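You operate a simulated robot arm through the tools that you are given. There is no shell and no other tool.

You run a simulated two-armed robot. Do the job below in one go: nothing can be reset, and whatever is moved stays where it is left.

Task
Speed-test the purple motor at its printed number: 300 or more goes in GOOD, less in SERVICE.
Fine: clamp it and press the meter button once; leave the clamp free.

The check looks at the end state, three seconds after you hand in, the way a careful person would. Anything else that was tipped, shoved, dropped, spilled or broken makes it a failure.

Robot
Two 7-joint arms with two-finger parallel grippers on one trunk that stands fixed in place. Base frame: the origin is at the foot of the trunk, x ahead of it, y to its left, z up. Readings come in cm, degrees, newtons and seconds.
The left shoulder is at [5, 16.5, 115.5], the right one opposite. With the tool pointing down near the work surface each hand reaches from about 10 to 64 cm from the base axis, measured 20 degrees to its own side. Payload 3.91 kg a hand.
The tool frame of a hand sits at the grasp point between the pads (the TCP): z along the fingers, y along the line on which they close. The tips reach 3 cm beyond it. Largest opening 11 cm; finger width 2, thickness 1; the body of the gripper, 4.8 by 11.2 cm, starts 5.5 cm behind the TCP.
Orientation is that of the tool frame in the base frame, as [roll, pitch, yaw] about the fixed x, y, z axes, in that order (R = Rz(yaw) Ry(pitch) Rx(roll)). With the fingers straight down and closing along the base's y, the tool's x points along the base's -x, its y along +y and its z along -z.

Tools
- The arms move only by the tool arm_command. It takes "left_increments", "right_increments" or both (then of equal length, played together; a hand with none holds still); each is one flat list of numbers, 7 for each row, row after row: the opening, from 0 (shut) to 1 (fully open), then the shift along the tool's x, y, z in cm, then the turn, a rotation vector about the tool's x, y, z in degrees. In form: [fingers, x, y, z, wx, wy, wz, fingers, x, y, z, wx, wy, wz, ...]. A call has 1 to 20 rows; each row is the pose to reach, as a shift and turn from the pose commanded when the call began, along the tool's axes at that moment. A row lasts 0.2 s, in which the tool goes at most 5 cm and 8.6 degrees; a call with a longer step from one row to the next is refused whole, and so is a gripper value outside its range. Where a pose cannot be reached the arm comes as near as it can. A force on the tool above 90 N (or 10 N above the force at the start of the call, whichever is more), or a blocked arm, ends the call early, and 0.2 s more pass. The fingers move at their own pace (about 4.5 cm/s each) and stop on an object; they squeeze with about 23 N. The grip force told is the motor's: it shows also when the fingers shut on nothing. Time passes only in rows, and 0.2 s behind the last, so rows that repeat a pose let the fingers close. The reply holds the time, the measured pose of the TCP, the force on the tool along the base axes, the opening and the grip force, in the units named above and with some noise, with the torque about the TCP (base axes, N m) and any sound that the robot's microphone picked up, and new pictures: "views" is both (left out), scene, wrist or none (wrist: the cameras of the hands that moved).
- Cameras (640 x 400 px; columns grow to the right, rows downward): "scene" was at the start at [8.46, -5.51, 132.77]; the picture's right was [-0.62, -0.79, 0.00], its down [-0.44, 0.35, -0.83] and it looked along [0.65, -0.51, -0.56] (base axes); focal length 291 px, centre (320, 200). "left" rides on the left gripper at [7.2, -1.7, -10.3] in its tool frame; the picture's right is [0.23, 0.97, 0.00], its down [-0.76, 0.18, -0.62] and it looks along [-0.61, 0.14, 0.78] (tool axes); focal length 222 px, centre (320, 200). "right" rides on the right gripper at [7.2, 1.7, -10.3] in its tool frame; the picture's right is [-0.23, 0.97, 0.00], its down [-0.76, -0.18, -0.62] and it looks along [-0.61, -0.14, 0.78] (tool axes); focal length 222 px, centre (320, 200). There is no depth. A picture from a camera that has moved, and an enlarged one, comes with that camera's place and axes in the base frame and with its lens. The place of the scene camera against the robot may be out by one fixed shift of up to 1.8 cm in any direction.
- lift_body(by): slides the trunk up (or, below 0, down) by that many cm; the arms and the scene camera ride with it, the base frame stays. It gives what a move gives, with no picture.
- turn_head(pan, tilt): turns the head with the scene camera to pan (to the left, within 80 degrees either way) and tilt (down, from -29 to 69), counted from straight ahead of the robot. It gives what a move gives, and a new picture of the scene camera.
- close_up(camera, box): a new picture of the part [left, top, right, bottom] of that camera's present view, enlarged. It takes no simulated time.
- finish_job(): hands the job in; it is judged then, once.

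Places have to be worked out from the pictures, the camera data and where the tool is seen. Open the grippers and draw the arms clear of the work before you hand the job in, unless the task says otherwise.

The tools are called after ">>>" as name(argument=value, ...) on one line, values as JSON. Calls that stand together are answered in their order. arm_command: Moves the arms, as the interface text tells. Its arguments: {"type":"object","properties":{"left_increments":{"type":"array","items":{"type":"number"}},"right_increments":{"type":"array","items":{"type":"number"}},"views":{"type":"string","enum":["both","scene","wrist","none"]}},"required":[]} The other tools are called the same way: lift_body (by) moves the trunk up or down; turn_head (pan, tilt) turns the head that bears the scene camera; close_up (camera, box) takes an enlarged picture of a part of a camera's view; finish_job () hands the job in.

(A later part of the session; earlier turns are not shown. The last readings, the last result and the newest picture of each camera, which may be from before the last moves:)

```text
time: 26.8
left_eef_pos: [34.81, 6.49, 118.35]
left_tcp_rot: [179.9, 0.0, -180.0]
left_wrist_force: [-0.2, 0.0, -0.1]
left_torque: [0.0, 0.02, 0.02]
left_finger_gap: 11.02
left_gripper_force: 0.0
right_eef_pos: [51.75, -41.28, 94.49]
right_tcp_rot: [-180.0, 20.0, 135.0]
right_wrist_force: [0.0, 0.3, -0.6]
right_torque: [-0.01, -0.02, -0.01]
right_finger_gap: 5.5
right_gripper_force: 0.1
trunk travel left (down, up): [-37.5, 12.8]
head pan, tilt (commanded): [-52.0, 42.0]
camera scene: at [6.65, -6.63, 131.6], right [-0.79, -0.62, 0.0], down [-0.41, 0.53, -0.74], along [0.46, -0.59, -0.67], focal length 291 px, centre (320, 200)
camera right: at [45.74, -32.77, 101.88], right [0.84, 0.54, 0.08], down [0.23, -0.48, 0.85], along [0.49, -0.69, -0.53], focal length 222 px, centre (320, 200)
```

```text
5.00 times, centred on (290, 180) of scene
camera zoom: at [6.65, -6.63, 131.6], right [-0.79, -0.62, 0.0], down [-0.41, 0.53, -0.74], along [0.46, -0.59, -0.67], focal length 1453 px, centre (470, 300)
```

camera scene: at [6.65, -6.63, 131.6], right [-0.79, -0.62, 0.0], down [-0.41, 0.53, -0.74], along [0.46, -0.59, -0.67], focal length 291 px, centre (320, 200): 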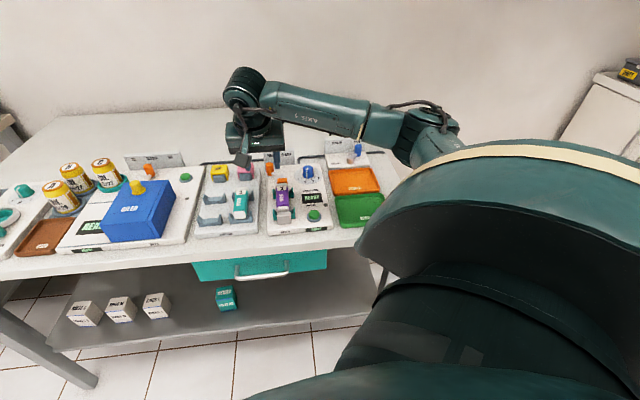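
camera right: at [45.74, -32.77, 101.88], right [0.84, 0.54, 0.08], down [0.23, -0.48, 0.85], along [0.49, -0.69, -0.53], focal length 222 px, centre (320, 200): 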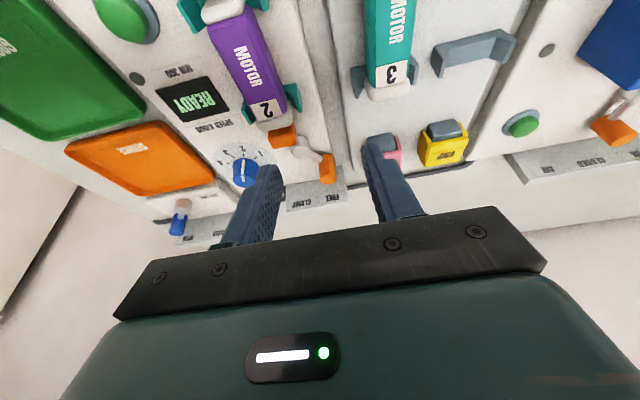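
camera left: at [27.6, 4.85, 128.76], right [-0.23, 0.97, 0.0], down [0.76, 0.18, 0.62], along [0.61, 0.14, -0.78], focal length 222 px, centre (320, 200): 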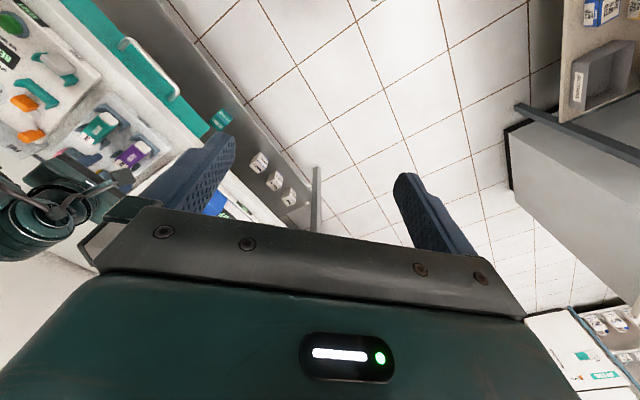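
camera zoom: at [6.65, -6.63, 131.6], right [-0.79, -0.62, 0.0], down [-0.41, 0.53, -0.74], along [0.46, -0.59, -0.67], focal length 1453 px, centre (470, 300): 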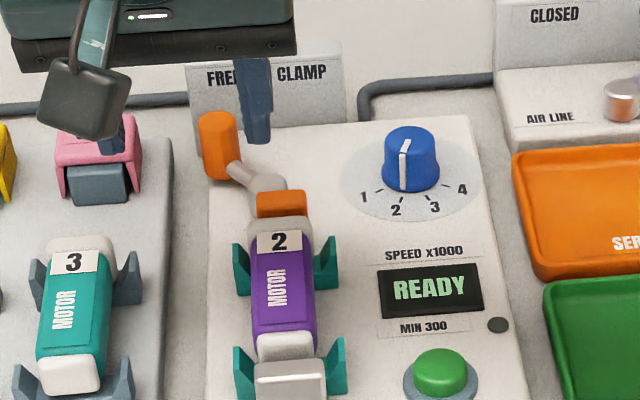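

Triangulating, the lever pivot is about (d,s)=(73.6, 4.2) and the handle about (76.6, 6.9) with its top at z≈86. I'll close the fingers into a poker, tilt to 30° for reach, and hover just left (+s side) of the handle.

>>> arm_command(right_increments=[0.2, -3, 0.7, 1.0, 0, -3.4, 0, 0, -6, 1.4, 2.8, 0, -6.7, 0, 0, -8.97, 2.05, 5.18, 0, -10, 0, 0, -8.97, 2.05, 5.18, 0, -10, 0], views="both")

>>> close_up(camera="right", box=[200, 40, 420, 200])

>>> close_up(camera="scene", box=[230, 130, 330, 210])

```text
time: 27.8
left_eef_pos: [34.76, 6.43, 118.42]
left_tcp_rot: [180.0, 0.0, -179.9]
left_wrist_force: [-0.3, 0.7, -0.8]
left_torque: [0.01, 0.01, 0.0]
left_finger_gap: 11.04
left_gripper_force: 0.0
right_eef_pos: [60.68, -46.96, 93.24]
right_tcp_rot: [180.0, 30.2, 135.1]
right_wrist_force: [0.0, 0.2, 0.9]
right_torque: [-0.01, 0.02, 0.03]
right_finger_gap: 0.02
right_gripper_force: 22.9
trunk travel left (down, up): [-37.5, 12.8]
head pan, tilt (commanded): [-52.0, 42.0]
camera scene: at [6.65, -6.63, 131.6], right [-0.79, -0.62, 0.0], down [-0.41, 0.53, -0.74], along [0.46, -0.59, -0.67], focal length 291 px, centre (320, 200)
camera right: at [53.84, -37.64, 98.52], right [0.83, 0.55, 0.11], down [0.12, -0.37, 0.92], along [0.55, -0.75, -0.37], focal length 222 px, centre (320, 200)
```

scene: 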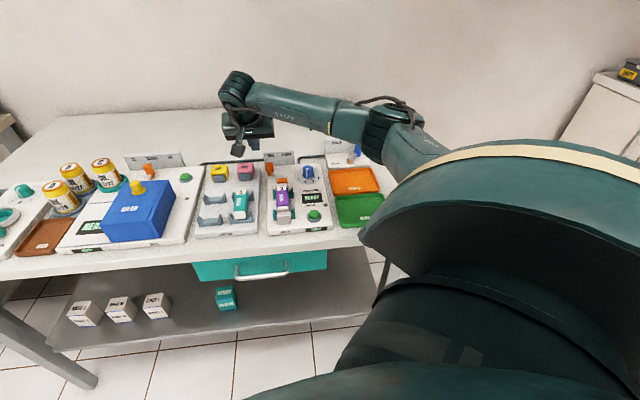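
right: 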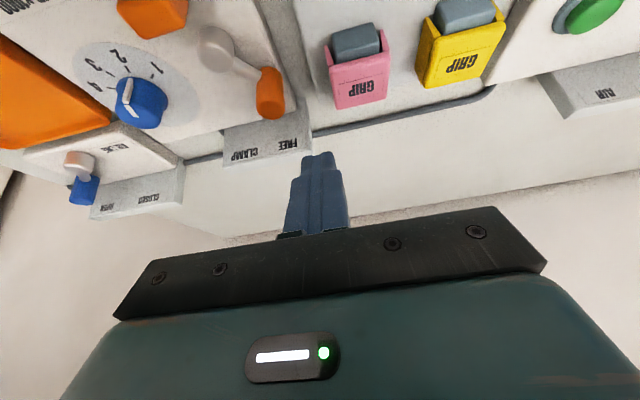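

```text
2.50 times, centred on (310, 120) of right
camera zoom: at [53.84, -37.64, 98.52], right [0.83, 0.55, 0.11], down [0.12, -0.37, 0.92], along [0.55, -0.75, -0.37], focal length 555 px, centre (345, 400)
```

zoom: 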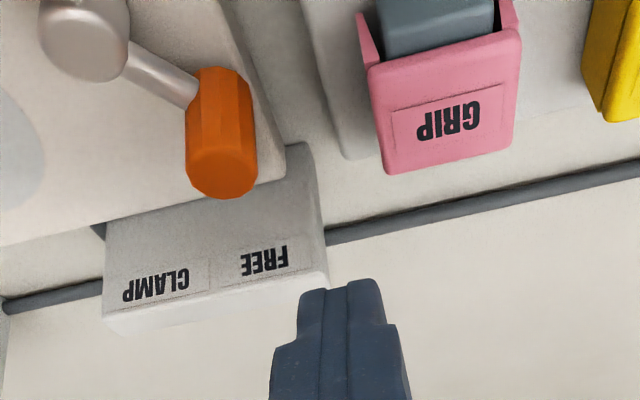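

```text
5.00 times, centred on (280, 170) of scene
camera zoom: at [6.65, -6.63, 131.6], right [-0.79, -0.62, 0.0], down [-0.41, 0.53, -0.74], along [0.46, -0.59, -0.67], focal length 1453 px, centre (520, 350)
```

zoom: 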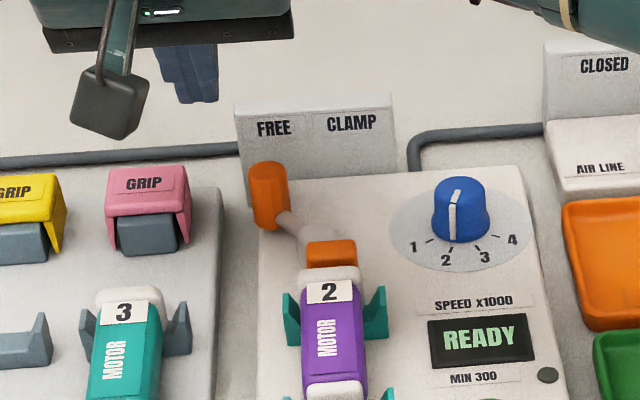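

Pose reached; the handle is at about (76.4, 6.8) and the pink GRIP's edge at s≈11.2, so the closed fingers fit between them at s≈9.45. I'll lower straight down beside the handle.

>>> arm_command(right_increments=[0, 1.1, -0.15, 1.9, 0, 0, 0, 0, 2.2, -0.15, 3.8, 0, 0, 0, 0, 3.2, -0.15, 5.54, 0, 0, 0, 0, 3.2, -0.15, 5.54, 0, 0, 0], views="both")

>>> close_up(camera="right", box=[200, 60, 420, 220])

>>> close_up(camera="scene", box=[230, 130, 330, 210])

```text
time: 28.8
left_eef_pos: [34.81, 6.48, 118.26]
left_tcp_rot: [180.0, 0.0, -179.9]
left_wrist_force: [-0.3, -1.0, 1.2]
left_torque: [0.0, 0.0, 0.02]
left_finger_gap: 11.02
left_gripper_force: 0.0
right_eef_pos: [60.7, -47.11, 86.54]
right_tcp_rot: [179.9, 30.0, 134.9]
right_wrist_force: [-0.4, 0.1, -1.1]
right_torque: [0.02, -0.02, -0.01]
right_finger_gap: 0.0
right_gripper_force: 23.6
trunk travel left (down, up): [-37.5, 12.8]
head pan, tilt (commanded): [-52.0, 42.0]
camera scene: at [6.65, -6.63, 131.6], right [-0.79, -0.62, 0.0], down [-0.41, 0.53, -0.74], along [0.46, -0.59, -0.67], focal length 291 px, centre (320, 200)
camera right: at [53.9, -37.78, 91.88], right [0.83, 0.55, 0.11], down [0.12, -0.37, 0.92], along [0.55, -0.75, -0.37], focal length 222 px, centre (320, 200)
```

scene: 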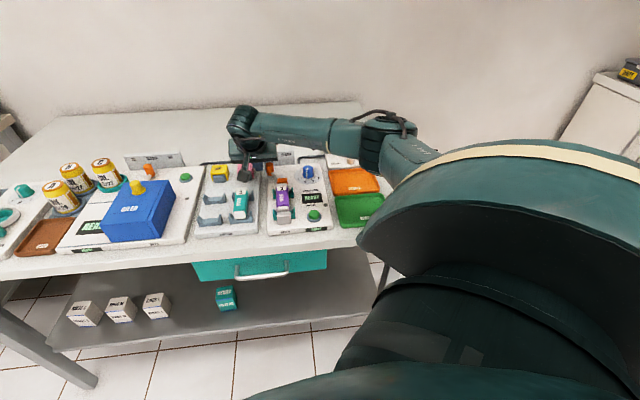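
right: 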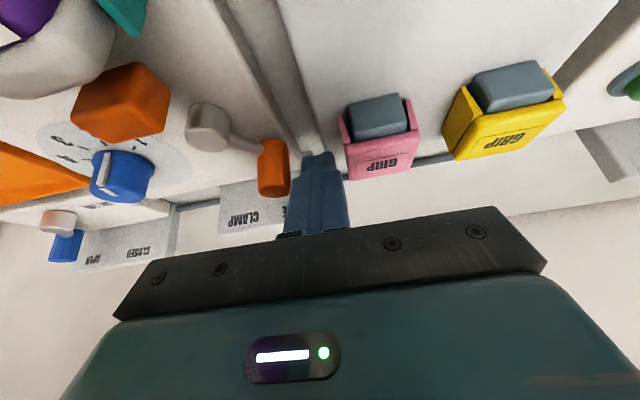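

```text
2.50 times, centred on (310, 140) of right
camera zoom: at [53.9, -37.78, 91.88], right [0.83, 0.55, 0.11], down [0.12, -0.37, 0.92], along [0.55, -0.75, -0.37], focal length 555 px, centre (345, 350)
```

zoom: 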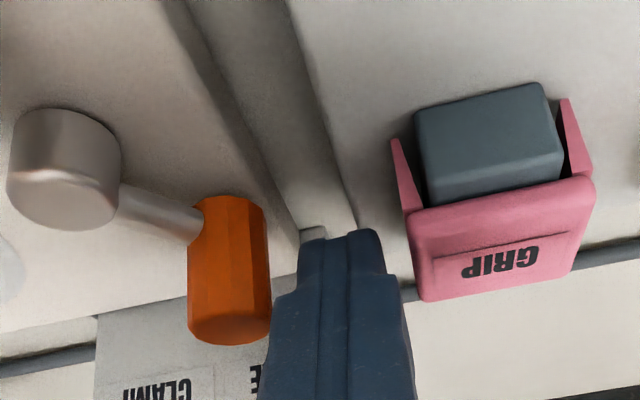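

```text
5.00 times, centred on (280, 170) of scene
camera zoom: at [6.65, -6.63, 131.6], right [-0.79, -0.62, 0.0], down [-0.41, 0.53, -0.74], along [0.46, -0.59, -0.67], focal length 1453 px, centre (520, 350)
```

zoom: 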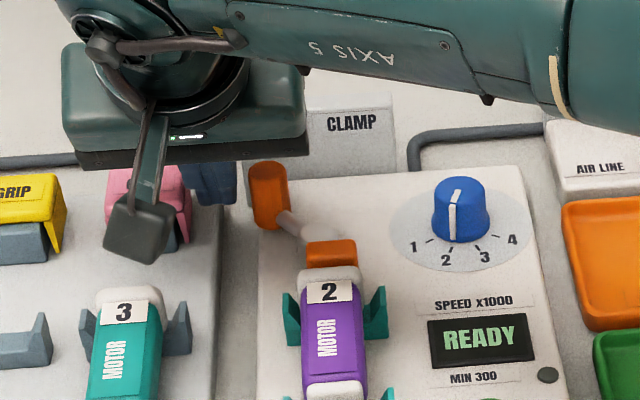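

The closed fingertips are beside the handle on its left with clearance. I'll push the handle rightwards toward CLAMP in small steps.

>>> arm_command(right_increments=[0, 0, -0.8, 0, 0, 0, 0, 0, 0, -1.6, 0, 0, 0, 0, 0, 0, -2.4, 0, 0, 0, 0, 0, 0, -3.2, 0, 0, 0, 0, 0, 0, -4.0, 0, 0, 0, 0, 0, 0, -4.8, 0, 0, 0, 0, 0, 0, -5.6, 0, 0, 0, 0, 0, 0, -5.6, 0, 0, 0, 0], views="both")

>>> close_up(camera="right", box=[200, 60, 420, 220])

>>> close_up(camera="scene", box=[230, 130, 330, 210])

```text
time: 30.6
left_eef_pos: [34.84, 6.4, 118.34]
left_tcp_rot: [-179.9, 0.0, -179.9]
left_wrist_force: [0.3, -0.5, 0.7]
left_torque: [0.0, 0.01, 0.02]
left_finger_gap: 11.02
left_gripper_force: 0.0
right_eef_pos: [56.67, -50.76, 86.6]
right_tcp_rot: [179.8, 30.0, 135.2]
right_wrist_force: [4.7, 11.1, 2.2]
right_torque: [0.17, -0.04, 0.03]
right_finger_gap: 0.02
right_gripper_force: 23.0
trunk travel left (down, up): [-37.5, 12.8]
head pan, tilt (commanded): [-52.0, 42.0]
camera scene: at [6.67, -6.51, 131.61], right [-0.79, -0.62, 0.0], down [-0.41, 0.53, -0.74], along [0.46, -0.59, -0.67], focal length 291 px, centre (320, 200)
camera right: at [49.8, -41.5, 92.04], right [0.82, 0.55, 0.12], down [0.12, -0.37, 0.92], along [0.55, -0.74, -0.37], focal length 222 px, centre (320, 200)
```

scene: 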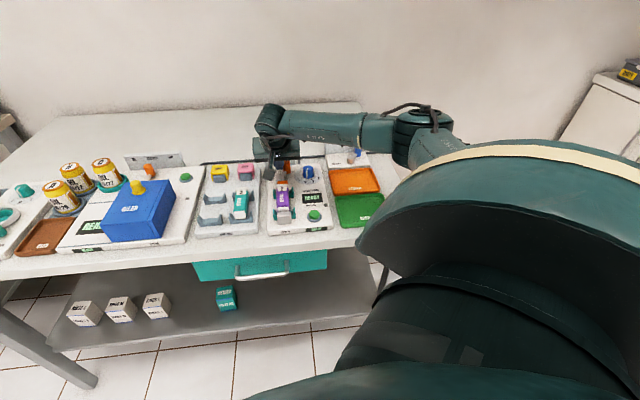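
right: 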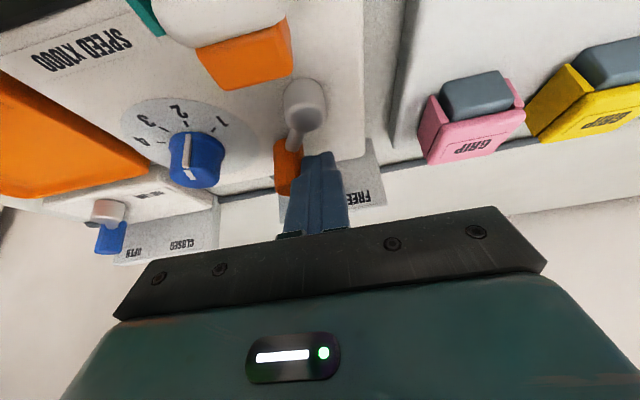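

```text
2.50 times, centred on (310, 140) of right
camera zoom: at [49.8, -41.5, 92.04], right [0.82, 0.55, 0.12], down [0.12, -0.37, 0.92], along [0.55, -0.74, -0.37], focal length 555 px, centre (345, 350)
```

zoom: 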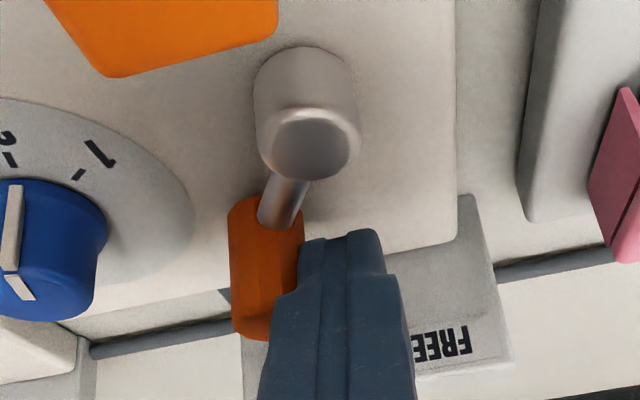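

```text
5.00 times, centred on (280, 170) of scene
camera zoom: at [6.67, -6.51, 131.61], right [-0.79, -0.62, 0.0], down [-0.41, 0.53, -0.74], along [0.46, -0.59, -0.67], focal length 1453 px, centre (520, 350)
```

zoom: 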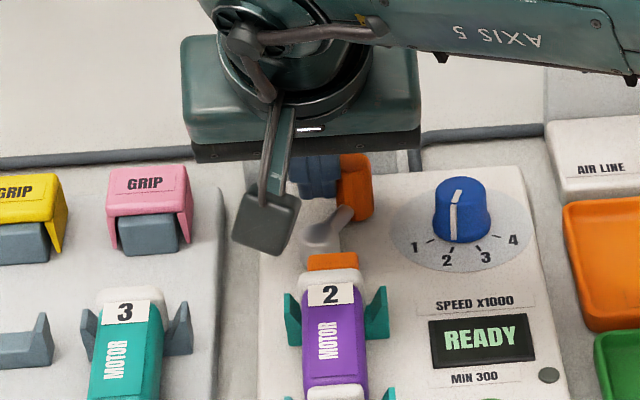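

The handle has swung past centre with about 11 N of resistance, but hasn't reached the CLAMP side fully. I'll push about 1.2 cm further.

>>> arm_command(right_increments=[0, 0, -0.4, 0, 0, 0, 0, 0, 0, -0.8, 0, 0, 0, 0, 0, 0, -1.2, 0, 0, 0, 0, 0, 0, -1.2, 0, 0, 0, 0], views="both")

>>> close_up(camera="right", box=[200, 60, 420, 220])

>>> close_up(camera="scene", box=[230, 130, 330, 210])

```text
time: 31.6
left_eef_pos: [35.0, 6.58, 118.33]
left_tcp_rot: [-179.8, -0.2, -179.9]
left_wrist_force: [0.2, -1.0, 0.0]
left_torque: [0.02, -0.03, -0.03]
left_finger_gap: 10.99
left_gripper_force: 0.0
right_eef_pos: [56.57, -50.86, 86.68]
right_tcp_rot: [179.0, 30.2, 135.7]
right_wrist_force: [34.6, 25.2, 4.1]
right_torque: [0.19, -0.39, 0.43]
right_finger_gap: 0.02
right_gripper_force: 23.1
trunk travel left (down, up): [-37.5, 12.8]
head pan, tilt (commanded): [-52.0, 42.0]
camera scene: at [6.94, -6.37, 131.6], right [-0.79, -0.62, 0.0], down [-0.41, 0.53, -0.74], along [0.46, -0.59, -0.67], focal length 291 px, centre (320, 200)
camera right: at [49.44, -41.71, 92.01], right [0.81, 0.57, 0.13], down [0.12, -0.38, 0.92], along [0.57, -0.73, -0.37], focal length 222 px, centre (320, 200)
```

scene: 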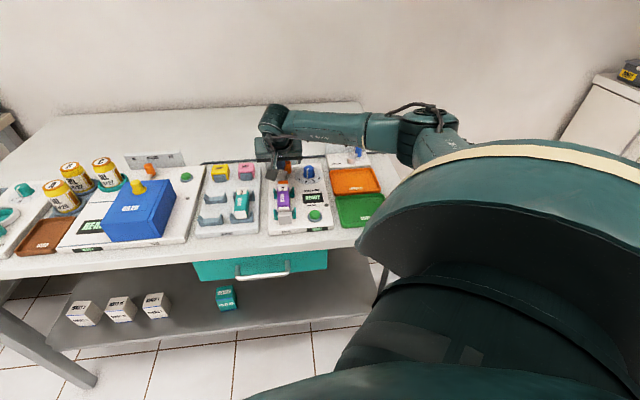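
right: 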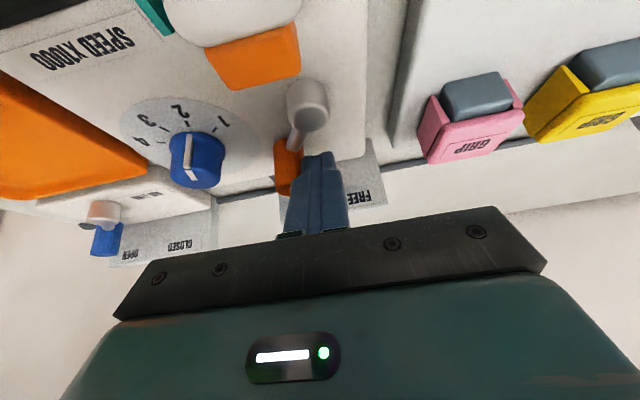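

```text
2.50 times, centred on (310, 140) of right
camera zoom: at [49.44, -41.71, 92.01], right [0.81, 0.57, 0.13], down [0.12, -0.38, 0.92], along [0.57, -0.73, -0.37], focal length 555 px, centre (345, 350)
```

zoom: 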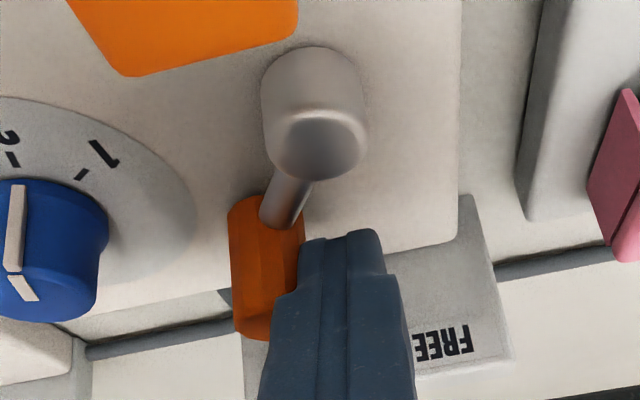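

```text
5.00 times, centred on (280, 170) of scene
camera zoom: at [6.94, -6.37, 131.6], right [-0.79, -0.62, 0.0], down [-0.41, 0.53, -0.74], along [0.46, -0.59, -0.67], focal length 1453 px, centre (520, 350)
```

zoom: 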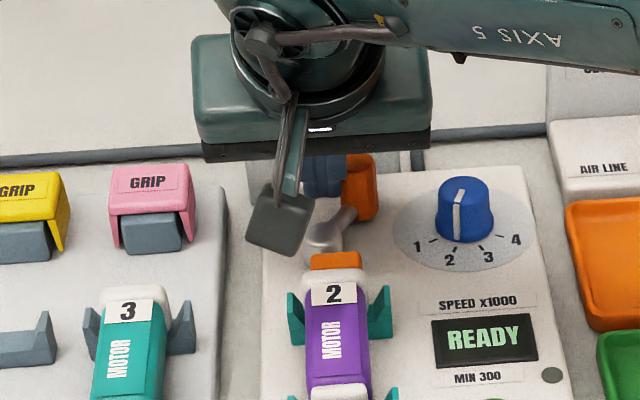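

Force jumped to about 42 N with no further motion, so the lever is against its CLAMP stop. I'll back the fingers off in +s, lift clear, and check that the lever stays.

>>> arm_command(right_increments=[0, 0, 1.0, 0, 0, 0, 0, 0, 0, 2.4, 0, 0, 0, 0, 0, 0, 3.2, 0, 0, 0, 0, 0, -1.7, 3.2, -3.0, 0, 0, 0, 0, -4.0, 3.2, -6.93, 0, 0, 0, 0, -4.0, 3.2, -6.93, 0, 0, 0], views="both")

>>> close_up(camera="right", box=[180, 20, 420, 200])

>>> close_up(camera="scene", box=[230, 140, 350, 240])

```text
time: 33.0
left_eef_pos: [34.79, 6.47, 118.32]
left_tcp_rot: [-179.9, 0.1, -179.9]
left_wrist_force: [0.2, -1.0, -1.1]
left_torque: [0.0, 0.01, 0.04]
left_finger_gap: 10.99
left_gripper_force: 0.0
right_eef_pos: [57.8, -49.57, 94.44]
right_tcp_rot: [-179.8, 30.0, 134.9]
right_wrist_force: [0.2, -0.4, 0.3]
right_torque: [0.03, -0.03, -0.02]
right_finger_gap: 0.0
right_gripper_force: 23.2
trunk travel left (down, up): [-37.5, 12.8]
head pan, tilt (commanded): [-52.0, 42.0]
camera scene: at [6.67, -6.65, 131.59], right [-0.79, -0.62, 0.0], down [-0.41, 0.53, -0.74], along [0.46, -0.59, -0.67], focal length 291 px, centre (320, 200)
camera right: at [50.91, -40.27, 99.78], right [0.83, 0.55, 0.11], down [0.12, -0.37, 0.92], along [0.55, -0.75, -0.37], focal length 222 px, centre (320, 200)
```

scene: 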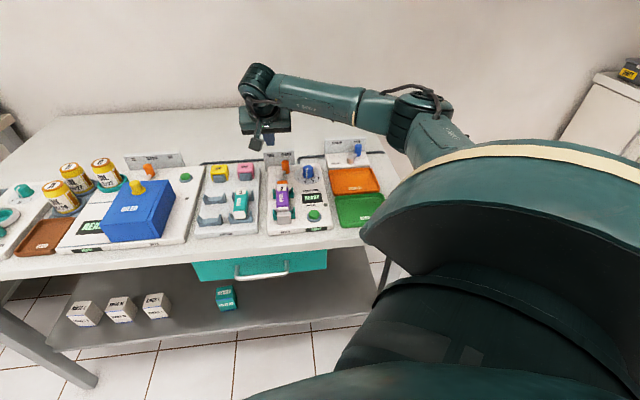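
right: 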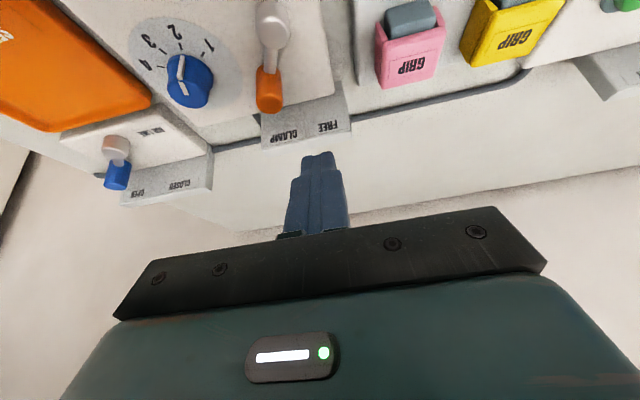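

```text
2.22 times, centred on (300, 110) of right
camera zoom: at [50.91, -40.27, 99.78], right [0.83, 0.55, 0.11], down [0.12, -0.37, 0.92], along [0.55, -0.75, -0.37], focal length 494 px, centre (364, 400)
```

zoom: 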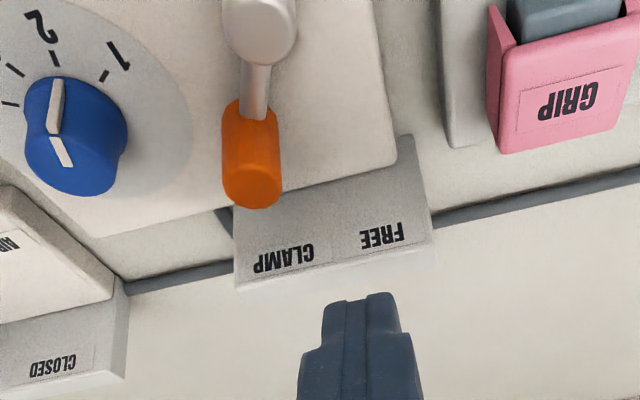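

```text
4.00 times, centred on (290, 190) of scene
camera zoom: at [6.67, -6.65, 131.59], right [-0.79, -0.62, 0.0], down [-0.41, 0.53, -0.74], along [0.46, -0.59, -0.67], focal length 1163 px, centre (440, 240)
```

zoom: 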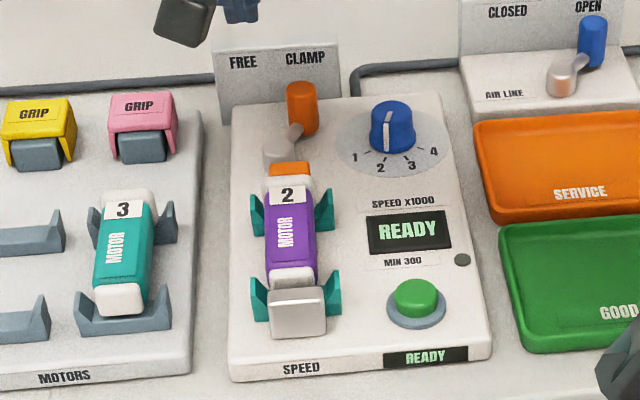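

The lever stays at CLAMP and the jaw is against the motor. Next I'll go vertical over the green button at about (d,s)=(59.0, -3.4) with the fingers closed.

>>> arm_command(right_increments=[0, 3.23, -1.85, -1.26, 0, 6, 0, 0, 6.46, -3.7, -2.53, 0, 12, 0, 0, 9.69, -5.55, -3.79, 0, 18, 0, 0, 12.92, -7.4, -5.06, 0, 24, 0, 0, 16.15, -9.25, -6.32, 0, 30, 0, 0, 16.15, -9.25, -6.32, 0, 30, 0], views="both")

>>> close_up(camera="right", box=[200, 40, 440, 220])

>>> close_up(camera="scene", box=[250, 140, 370, 240])

```text
time: 34.4
left_eef_pos: [34.67, 6.26, 118.33]
left_tcp_rot: [180.0, -0.1, -179.9]
left_wrist_force: [-0.4, 0.2, -0.1]
left_torque: [0.03, -0.01, -0.05]
left_finger_gap: 10.99
left_gripper_force: 0.0
right_eef_pos: [39.21, -44.17, 91.7]
right_tcp_rot: [179.9, -0.1, 135.0]
right_wrist_force: [-0.3, -0.5, 0.7]
right_torque: [0.0, -0.01, 0.03]
right_finger_gap: 0.0
right_gripper_force: 22.8
trunk travel left (down, up): [-37.5, 12.8]
head pan, tilt (commanded): [-52.0, 42.0]
camera scene: at [6.66, -6.63, 131.59], right [-0.79, -0.62, 0.0], down [-0.41, 0.53, -0.74], along [0.46, -0.59, -0.67], focal length 291 px, centre (320, 200)
camera right: at [35.4, -37.89, 102.12], right [0.85, 0.53, 0.0], down [0.41, -0.66, 0.62], along [0.33, -0.53, -0.78], focal length 222 px, centre (320, 200)
```

scene: 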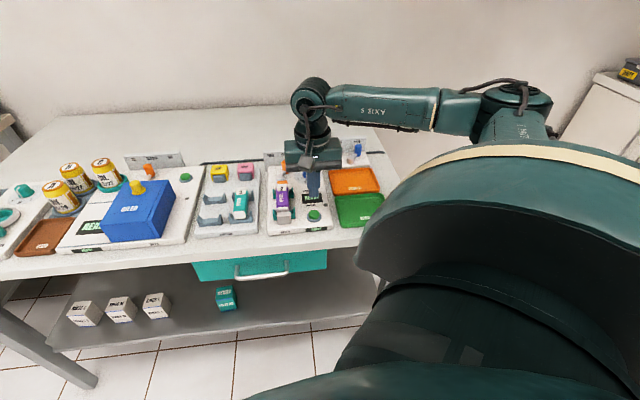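
right: 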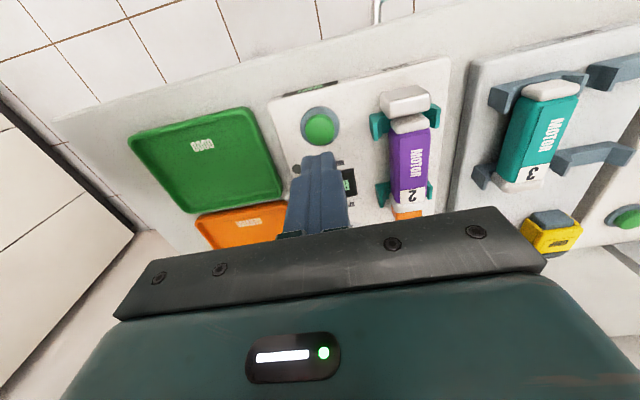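

```text
2.22 times, centred on (320, 130) of right
camera zoom: at [35.4, -37.89, 102.12], right [0.85, 0.53, 0.0], down [0.41, -0.66, 0.62], along [0.33, -0.53, -0.78], focal length 494 px, centre (320, 356)
```

zoom: 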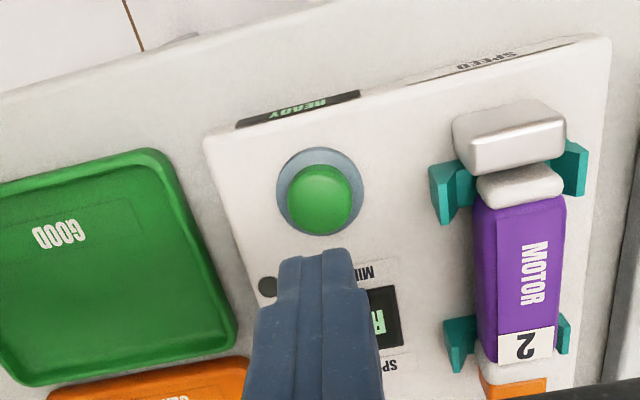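

```text
4.00 times, centred on (310, 190) of scene
camera zoom: at [6.66, -6.63, 131.59], right [-0.79, -0.62, 0.0], down [-0.41, 0.53, -0.74], along [0.46, -0.59, -0.67], focal length 1163 px, centre (360, 240)
```

zoom: 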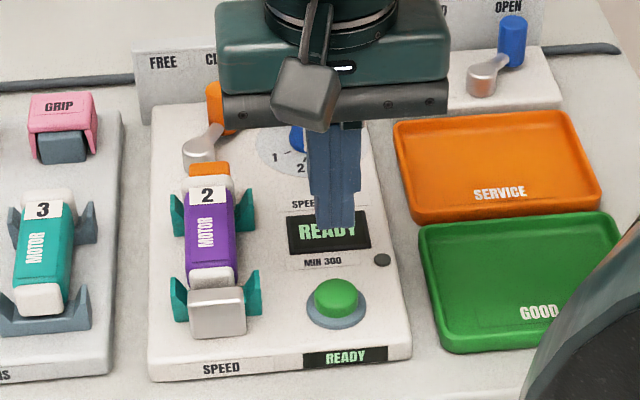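

The button lies exactly on the tool axis below the fingertips. I'll descend to just above it.

>>> arm_command(right_increments=[0, 0, 0, 2.4, 0, 0, 0, 0, 0, 0, 4.4, 0, 0, 0, 0, 0, 0, 4.8, 0, 0, 0, 0, 0, 0, 4.8, 0, 0, 0], views="scene")

>>> close_up(camera="scene", box=[270, 170, 360, 240])

>>> close_up(camera="right", box=[200, 40, 440, 220])

```text
time: 35.4
left_eef_pos: [34.83, 6.46, 118.4]
left_tcp_rot: [180.0, 0.0, -179.9]
left_wrist_force: [0.8, -0.5, -0.8]
left_torque: [0.01, 0.02, 0.01]
left_finger_gap: 11.03
left_gripper_force: 0.1
right_eef_pos: [39.38, -44.1, 87.1]
right_tcp_rot: [-179.9, 0.0, 134.9]
right_wrist_force: [0.2, -0.7, 1.4]
right_torque: [-0.01, -0.01, -0.01]
right_finger_gap: 0.0
right_gripper_force: 22.6
trunk travel left (down, up): [-37.5, 12.8]
head pan, tilt (commanded): [-52.0, 42.0]
camera scene: at [6.66, -6.63, 131.6], right [-0.79, -0.62, 0.0], down [-0.41, 0.53, -0.74], along [0.46, -0.59, -0.67], focal length 291 px, centre (320, 200)
```

scene: 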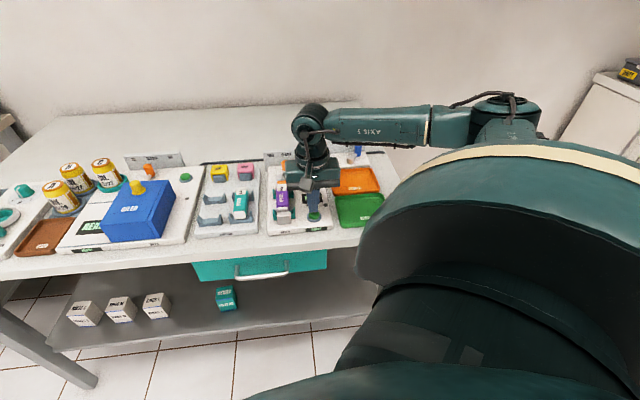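

```text
5.71 times, centred on (315, 205) of scene
camera zoom: at [6.66, -6.63, 131.6], right [-0.79, -0.62, 0.0], down [-0.41, 0.53, -0.74], along [0.46, -0.59, -0.67], focal length 1661 px, centre (349, 171)
```

zoom: 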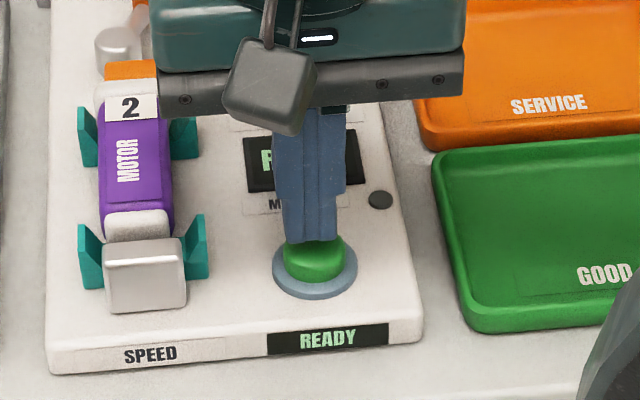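

```text
2.22 times, centred on (320, 130) of right
camera zoom: at [35.5, -37.74, 97.48], right [0.85, 0.53, 0.0], down [0.41, -0.66, 0.62], along [0.33, -0.53, -0.78], focal length 494 px, centre (320, 356)
```

zoom: 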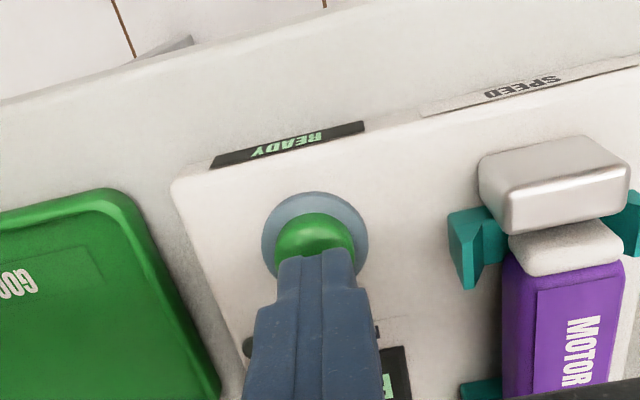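

Fingertips are right over the button cap. I'll press down slowly in a single stroke and check the readout and any sound.

>>> arm_command(right_increments=[0, 0, 0, 0.2, 0, 0, 0, 0, 0, 0, 0.4, 0, 0, 0, 0, 0, 0, 0.6, 0, 0, 0, 0, 0, 0, 0.7, 0, 0, 0], views="none")

>>> close_up(camera="scene", box=[270, 170, 360, 240])

```text
time: 36.4
left_eef_pos: [34.87, 6.46, 118.37]
left_tcp_rot: [-179.9, 0.0, -179.9]
left_wrist_force: [-0.5, 0.5, 0.2]
left_torque: [-0.01, -0.02, -0.03]
left_finger_gap: 10.98
left_gripper_force: 0.1
right_eef_pos: [39.4, -44.04, 86.44]
right_tcp_rot: [179.9, 0.0, 134.9]
right_wrist_force: [0.7, -0.8, 1.8]
right_torque: [0.04, 0.02, 0.0]
right_finger_gap: 0.0
right_gripper_force: 23.0
trunk travel left (down, up): [-37.5, 12.8]
head pan, tilt (commanded): [-52.0, 42.0]
```

```text
5.71 times, centred on (315, 205) of scene
camera zoom: at [6.65, -6.62, 131.6], right [-0.79, -0.62, 0.0], down [-0.41, 0.53, -0.74], along [0.46, -0.59, -0.67], focal length 1661 px, centre (349, 171)
```

zoom: 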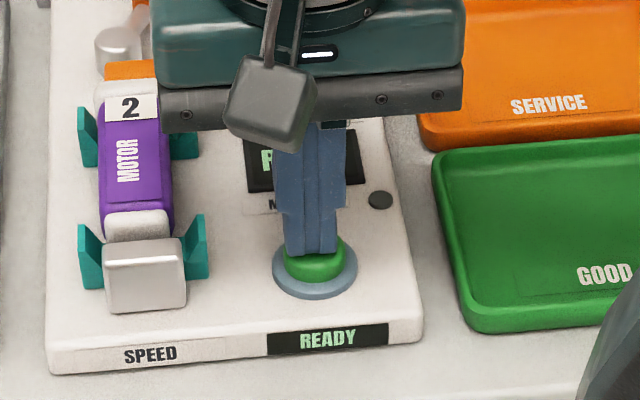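

Only ~2 N so far and still READY, so the cap is just being touched. I'll continue the same stroke downward.

>>> arm_command(right_increments=[0, 0, 0, 0.15, 0, 0, 0, 0, 0, 0, 0.3, 0, 0, 0, 0, 0, 0, 0.45, 0, 0, 0, 0, 0, 0, 0.6, 0, 0, 0], views="none")

>>> close_up(camera="scene", box=[270, 170, 360, 240])

```text
time: 37.4
left_eef_pos: [34.71, 6.54, 118.27]
left_tcp_rot: [-179.9, 0.1, -179.9]
left_wrist_force: [0.0, 0.4, -0.3]
left_torque: [0.0, 0.04, 0.02]
left_finger_gap: 10.99
left_gripper_force: 0.1
right_eef_pos: [39.38, -44.09, 85.92]
right_tcp_rot: [-179.9, 0.1, 134.9]
right_wrist_force: [-0.7, 0.0, 3.4]
right_torque: [0.0, 0.04, -0.06]
right_finger_gap: 0.02
right_gripper_force: 23.2
trunk travel left (down, up): [-37.5, 12.8]
head pan, tilt (commanded): [-52.0, 42.0]
heard: click
```

```text
5.71 times, centred on (315, 205) of scene
camera zoom: at [6.62, -6.6, 131.6], right [-0.79, -0.62, 0.0], down [-0.41, 0.53, -0.74], along [0.46, -0.59, -0.67], focal length 1661 px, centre (349, 171)
```

zoom: 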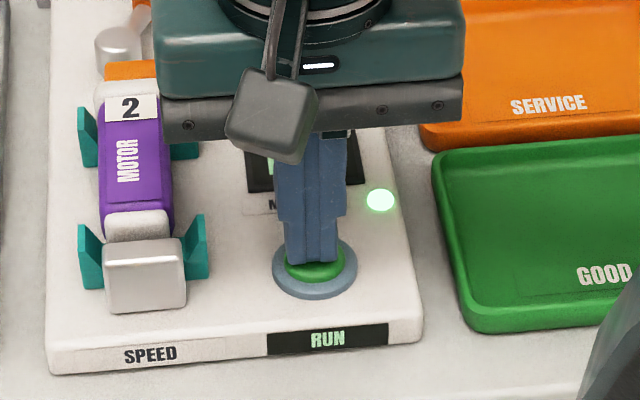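

A click sounded, the lamp lit and the display says RUN — one press registered. I'll lift straight off the button and watch the meter.

>>> arm_command(right_increments=[0, 0, 0, -2, 0, 0, 0, 0, 0, 0, -6, 0, 0, 0, 0, 0, 0, -9, 0, 0, 0, 0, 4, 0, -11, 0, 0, 0, 0, 4, 0, -11, 0, 0, 0], views="scene")

>>> close_up(camera="scene", box=[250, 150, 370, 240])

```text
time: 38.6
left_eef_pos: [34.74, 6.45, 118.34]
left_tcp_rot: [180.0, 0.0, -180.0]
left_wrist_force: [0.5, -0.4, -0.1]
left_torque: [0.0, 0.0, 0.01]
left_finger_gap: 11.01
left_gripper_force: 0.0
right_eef_pos: [36.62, -41.28, 97.0]
right_tcp_rot: [-180.0, 0.0, 135.0]
right_wrist_force: [-0.1, -0.2, -0.4]
right_torque: [0.03, 0.01, -0.02]
right_finger_gap: 0.01
right_gripper_force: 23.4
trunk travel left (down, up): [-37.5, 12.8]
head pan, tilt (commanded): [-52.0, 42.0]
camera scene: at [6.67, -6.64, 131.59], right [-0.79, -0.62, 0.0], down [-0.41, 0.53, -0.74], along [0.46, -0.59, -0.67], focal length 291 px, centre (320, 200)
```

scene: 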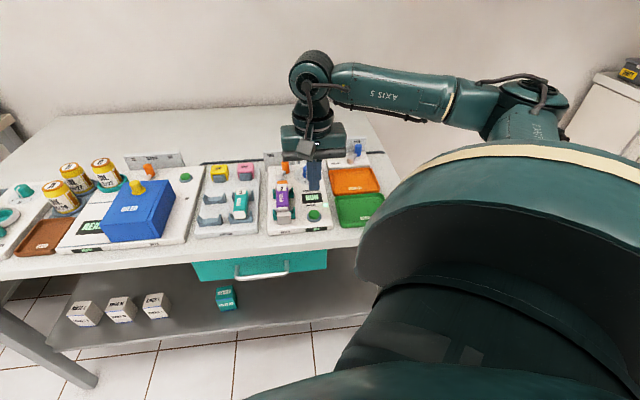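

```text
4.44 times, centred on (310, 195) of scene
camera zoom: at [6.67, -6.64, 131.59], right [-0.79, -0.62, 0.0], down [-0.41, 0.53, -0.74], along [0.46, -0.59, -0.67], focal length 1292 px, centre (364, 222)
```

zoom: 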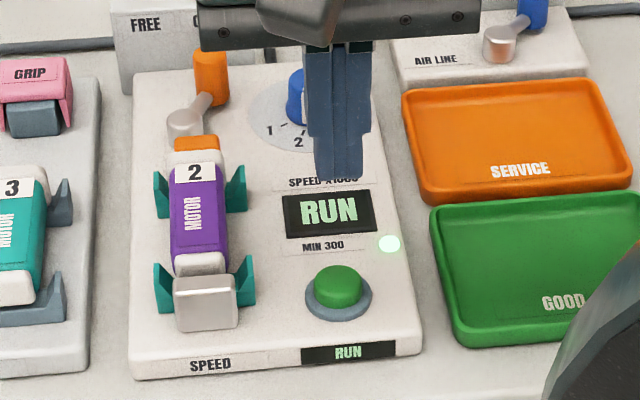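

The meter is running. I'll hold still for a few seconds while it completes.

>>> arm_command(right_increments=[0, 0, 0, 0, 0, 0, 0, 0, 0, 0, 0, 0, 0, 0, 0, 0, 0, 0, 0, 0, 0, 0, 0, 0, 0, 0, 0, 0, 0, 0, 0, 0, 0, 0, 0, 0, 0, 0, 0, 0, 0, 0, 0, 0, 0, 0, 0, 0, 0, 0, 0, 0, 0, 0, 0, 0, 0, 0, 0, 0, 0, 0, 0, 0, 0, 0, 0, 0, 0, 0], views="none")

>>> close_up(camera="scene", box=[250, 150, 370, 240])

```text
time: 40.8
left_eef_pos: [34.85, 6.41, 118.4]
left_tcp_rot: [180.0, 0.0, -179.9]
left_wrist_force: [-1.0, 0.1, -0.9]
left_torque: [-0.02, -0.02, -0.01]
left_finger_gap: 11.01
left_gripper_force: 0.1
right_eef_pos: [36.7, -41.38, 96.92]
right_tcp_rot: [179.9, 0.0, 135.0]
right_wrist_force: [1.1, 0.7, 1.2]
right_torque: [0.04, 0.0, 0.04]
right_finger_gap: 0.0
right_gripper_force: 23.0
trunk travel left (down, up): [-37.5, 12.8]
head pan, tilt (commanded): [-52.0, 42.0]
```

```text
4.44 times, centred on (310, 195) of scene
camera zoom: at [6.66, -6.63, 131.6], right [-0.79, -0.62, 0.0], down [-0.41, 0.53, -0.74], along [0.46, -0.59, -0.67], focal length 1292 px, centre (364, 222)
```

zoom: 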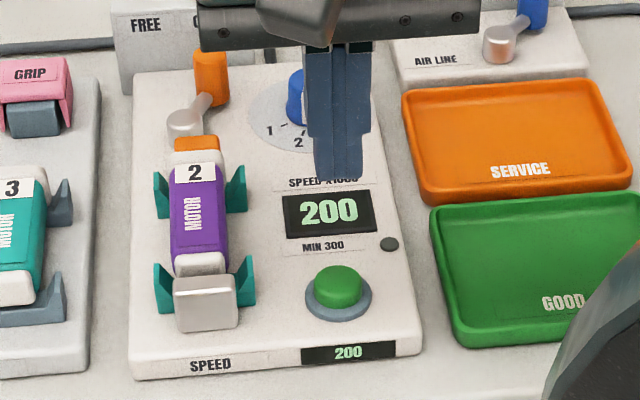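

>>> close_up(camera="scene", box=[295, 185, 345, 235])

>>> close_up(camera="right", box=[180, 40, 440, 220])

```text
8.00 times, centred on (320, 210) of scene
camera zoom: at [6.66, -6.63, 131.6], right [-0.79, -0.62, 0.0], down [-0.41, 0.53, -0.74], along [0.46, -0.59, -0.67], focal length 2325 px, centre (320, 120)
```

zoom: 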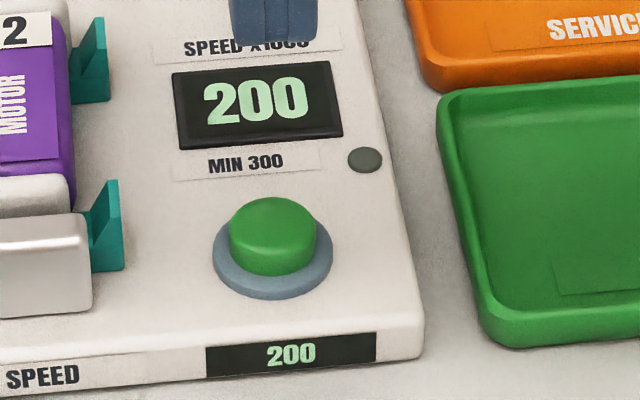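

```text
2.22 times, centred on (310, 130) of right
camera zoom: at [32.82, -34.94, 107.35], right [0.85, 0.53, 0.0], down [0.41, -0.66, 0.62], along [0.33, -0.53, -0.78], focal length 494 px, centre (342, 356)
```

zoom: 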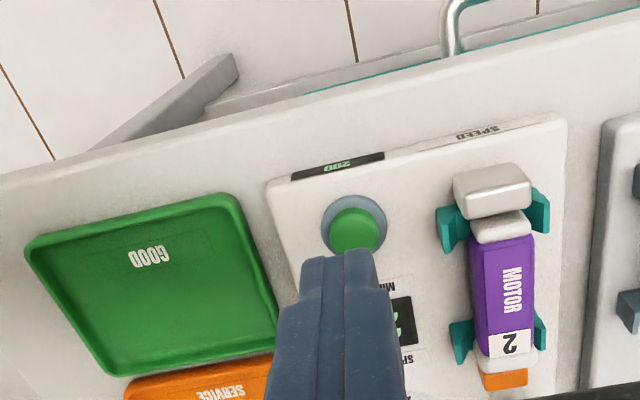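

The meter reads 200, below 300, so this motor goes to SERVICE. First I'll free the clamp: hover with closed fingers in the gap between the dial knob and the lever handle.

>>> arm_command(right_increments=[0, -4.23, 0.57, 0.58, 0, -6, 0, 0, -8.46, 1.14, 1.16, 0, -12, 0, 0, -12.69, 1.71, 1.74, 0, -18, 0, 0, -16.92, 2.28, 2.32, 0, -24, 0, 0, -21.15, 2.85, 2.9, 0, -30, 0, 0, -21.15, 2.85, 2.9, 0, -30, 0], views="both")

>>> close_up(camera="right", box=[220, 30, 420, 190])

>>> close_up(camera="scene", box=[250, 130, 350, 210])

```text
time: 42.2
left_eef_pos: [34.79, 6.49, 118.33]
left_tcp_rot: [179.9, -0.1, -179.9]
left_wrist_force: [-0.3, 0.5, -0.1]
left_torque: [-0.01, 0.04, 0.02]
left_finger_gap: 11.0
left_gripper_force: 0.0
right_eef_pos: [53.72, -54.3, 93.34]
right_tcp_rot: [-179.9, 30.0, 135.1]
right_wrist_force: [0.0, 0.5, -0.4]
right_torque: [0.0, 0.01, -0.01]
right_finger_gap: 0.0
right_gripper_force: 22.5
trunk travel left (down, up): [-37.5, 12.8]
head pan, tilt (commanded): [-52.0, 42.0]
camera scene: at [6.65, -6.62, 131.6], right [-0.79, -0.62, 0.0], down [-0.41, 0.53, -0.74], along [0.46, -0.59, -0.67], focal length 291 px, centre (320, 200)
camera right: at [46.82, -44.93, 98.7], right [0.83, 0.55, 0.11], down [0.12, -0.37, 0.92], along [0.55, -0.75, -0.37], focal length 222 px, centre (320, 200)
```

scene: 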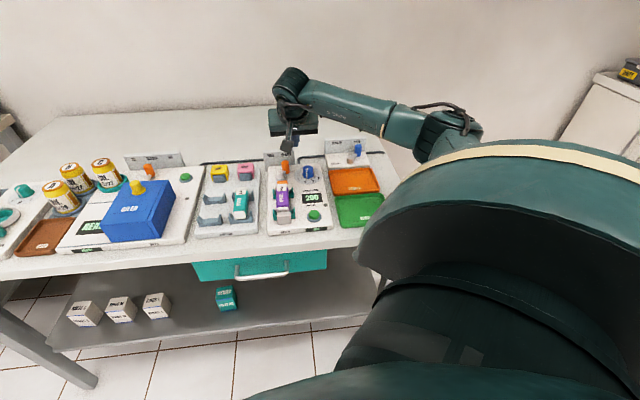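
right: 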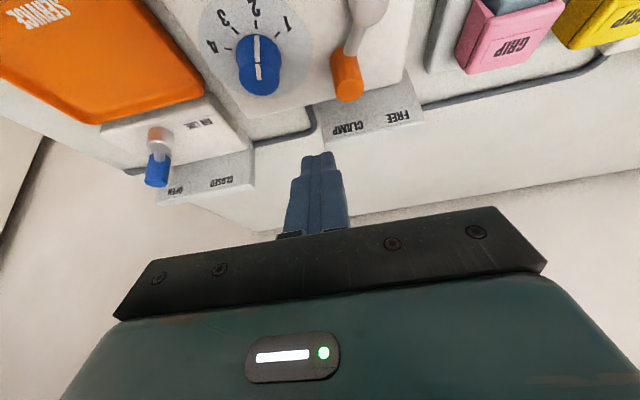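

```text
2.50 times, centred on (320, 110) of right
camera zoom: at [46.82, -44.93, 98.7], right [0.83, 0.55, 0.11], down [0.12, -0.37, 0.92], along [0.55, -0.75, -0.37], focal length 555 px, centre (320, 425)
```

zoom: 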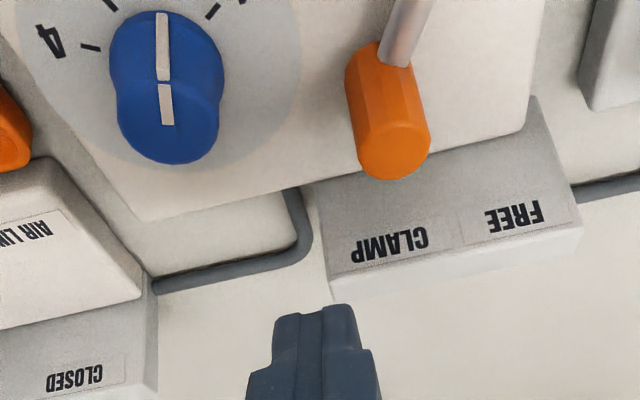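

```text
5.00 times, centred on (300, 170) of scene
camera zoom: at [6.65, -6.62, 131.6], right [-0.79, -0.62, 0.0], down [-0.41, 0.53, -0.74], along [0.46, -0.59, -0.67], focal length 1453 px, centre (420, 350)
```

zoom: 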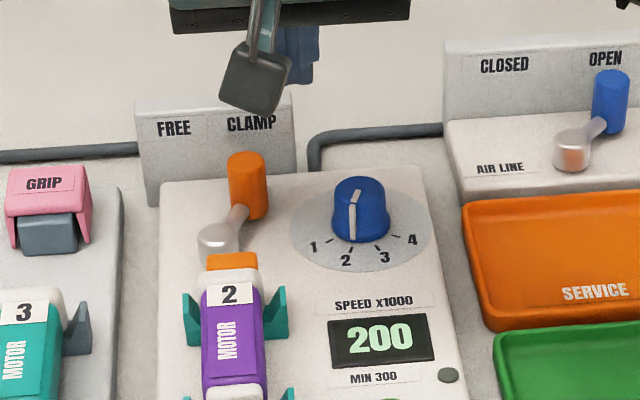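

The handle now reads about (77.1, 2.5), and the knob's near edge s≈-2.2, so the poker fits at s≈-0.4. The z reading is 0.6 lower than I commanded, so I'll hold a moment and re-read the pose before descending.

>>> arm_command(right_increments=[0, 0, 0, 0, 0, 0, 0, 0, 0, 0, 0, 0, 0, 0], views="none")

```text
time: 42.8
left_eef_pos: [34.84, 6.45, 118.39]
left_tcp_rot: [180.0, 0.0, -179.9]
left_wrist_force: [-0.6, -0.4, -0.1]
left_torque: [0.03, 0.01, 0.01]
left_finger_gap: 11.01
left_gripper_force: 0.0
right_eef_pos: [53.69, -54.24, 93.3]
right_tcp_rot: [-180.0, 30.0, 135.1]
right_wrist_force: [0.1, -0.9, -0.3]
right_torque: [0.01, 0.02, 0.02]
right_finger_gap: 0.0
right_gripper_force: 22.8
trunk travel left (down, up): [-37.5, 12.8]
head pan, tilt (commanded): [-52.0, 42.0]
```

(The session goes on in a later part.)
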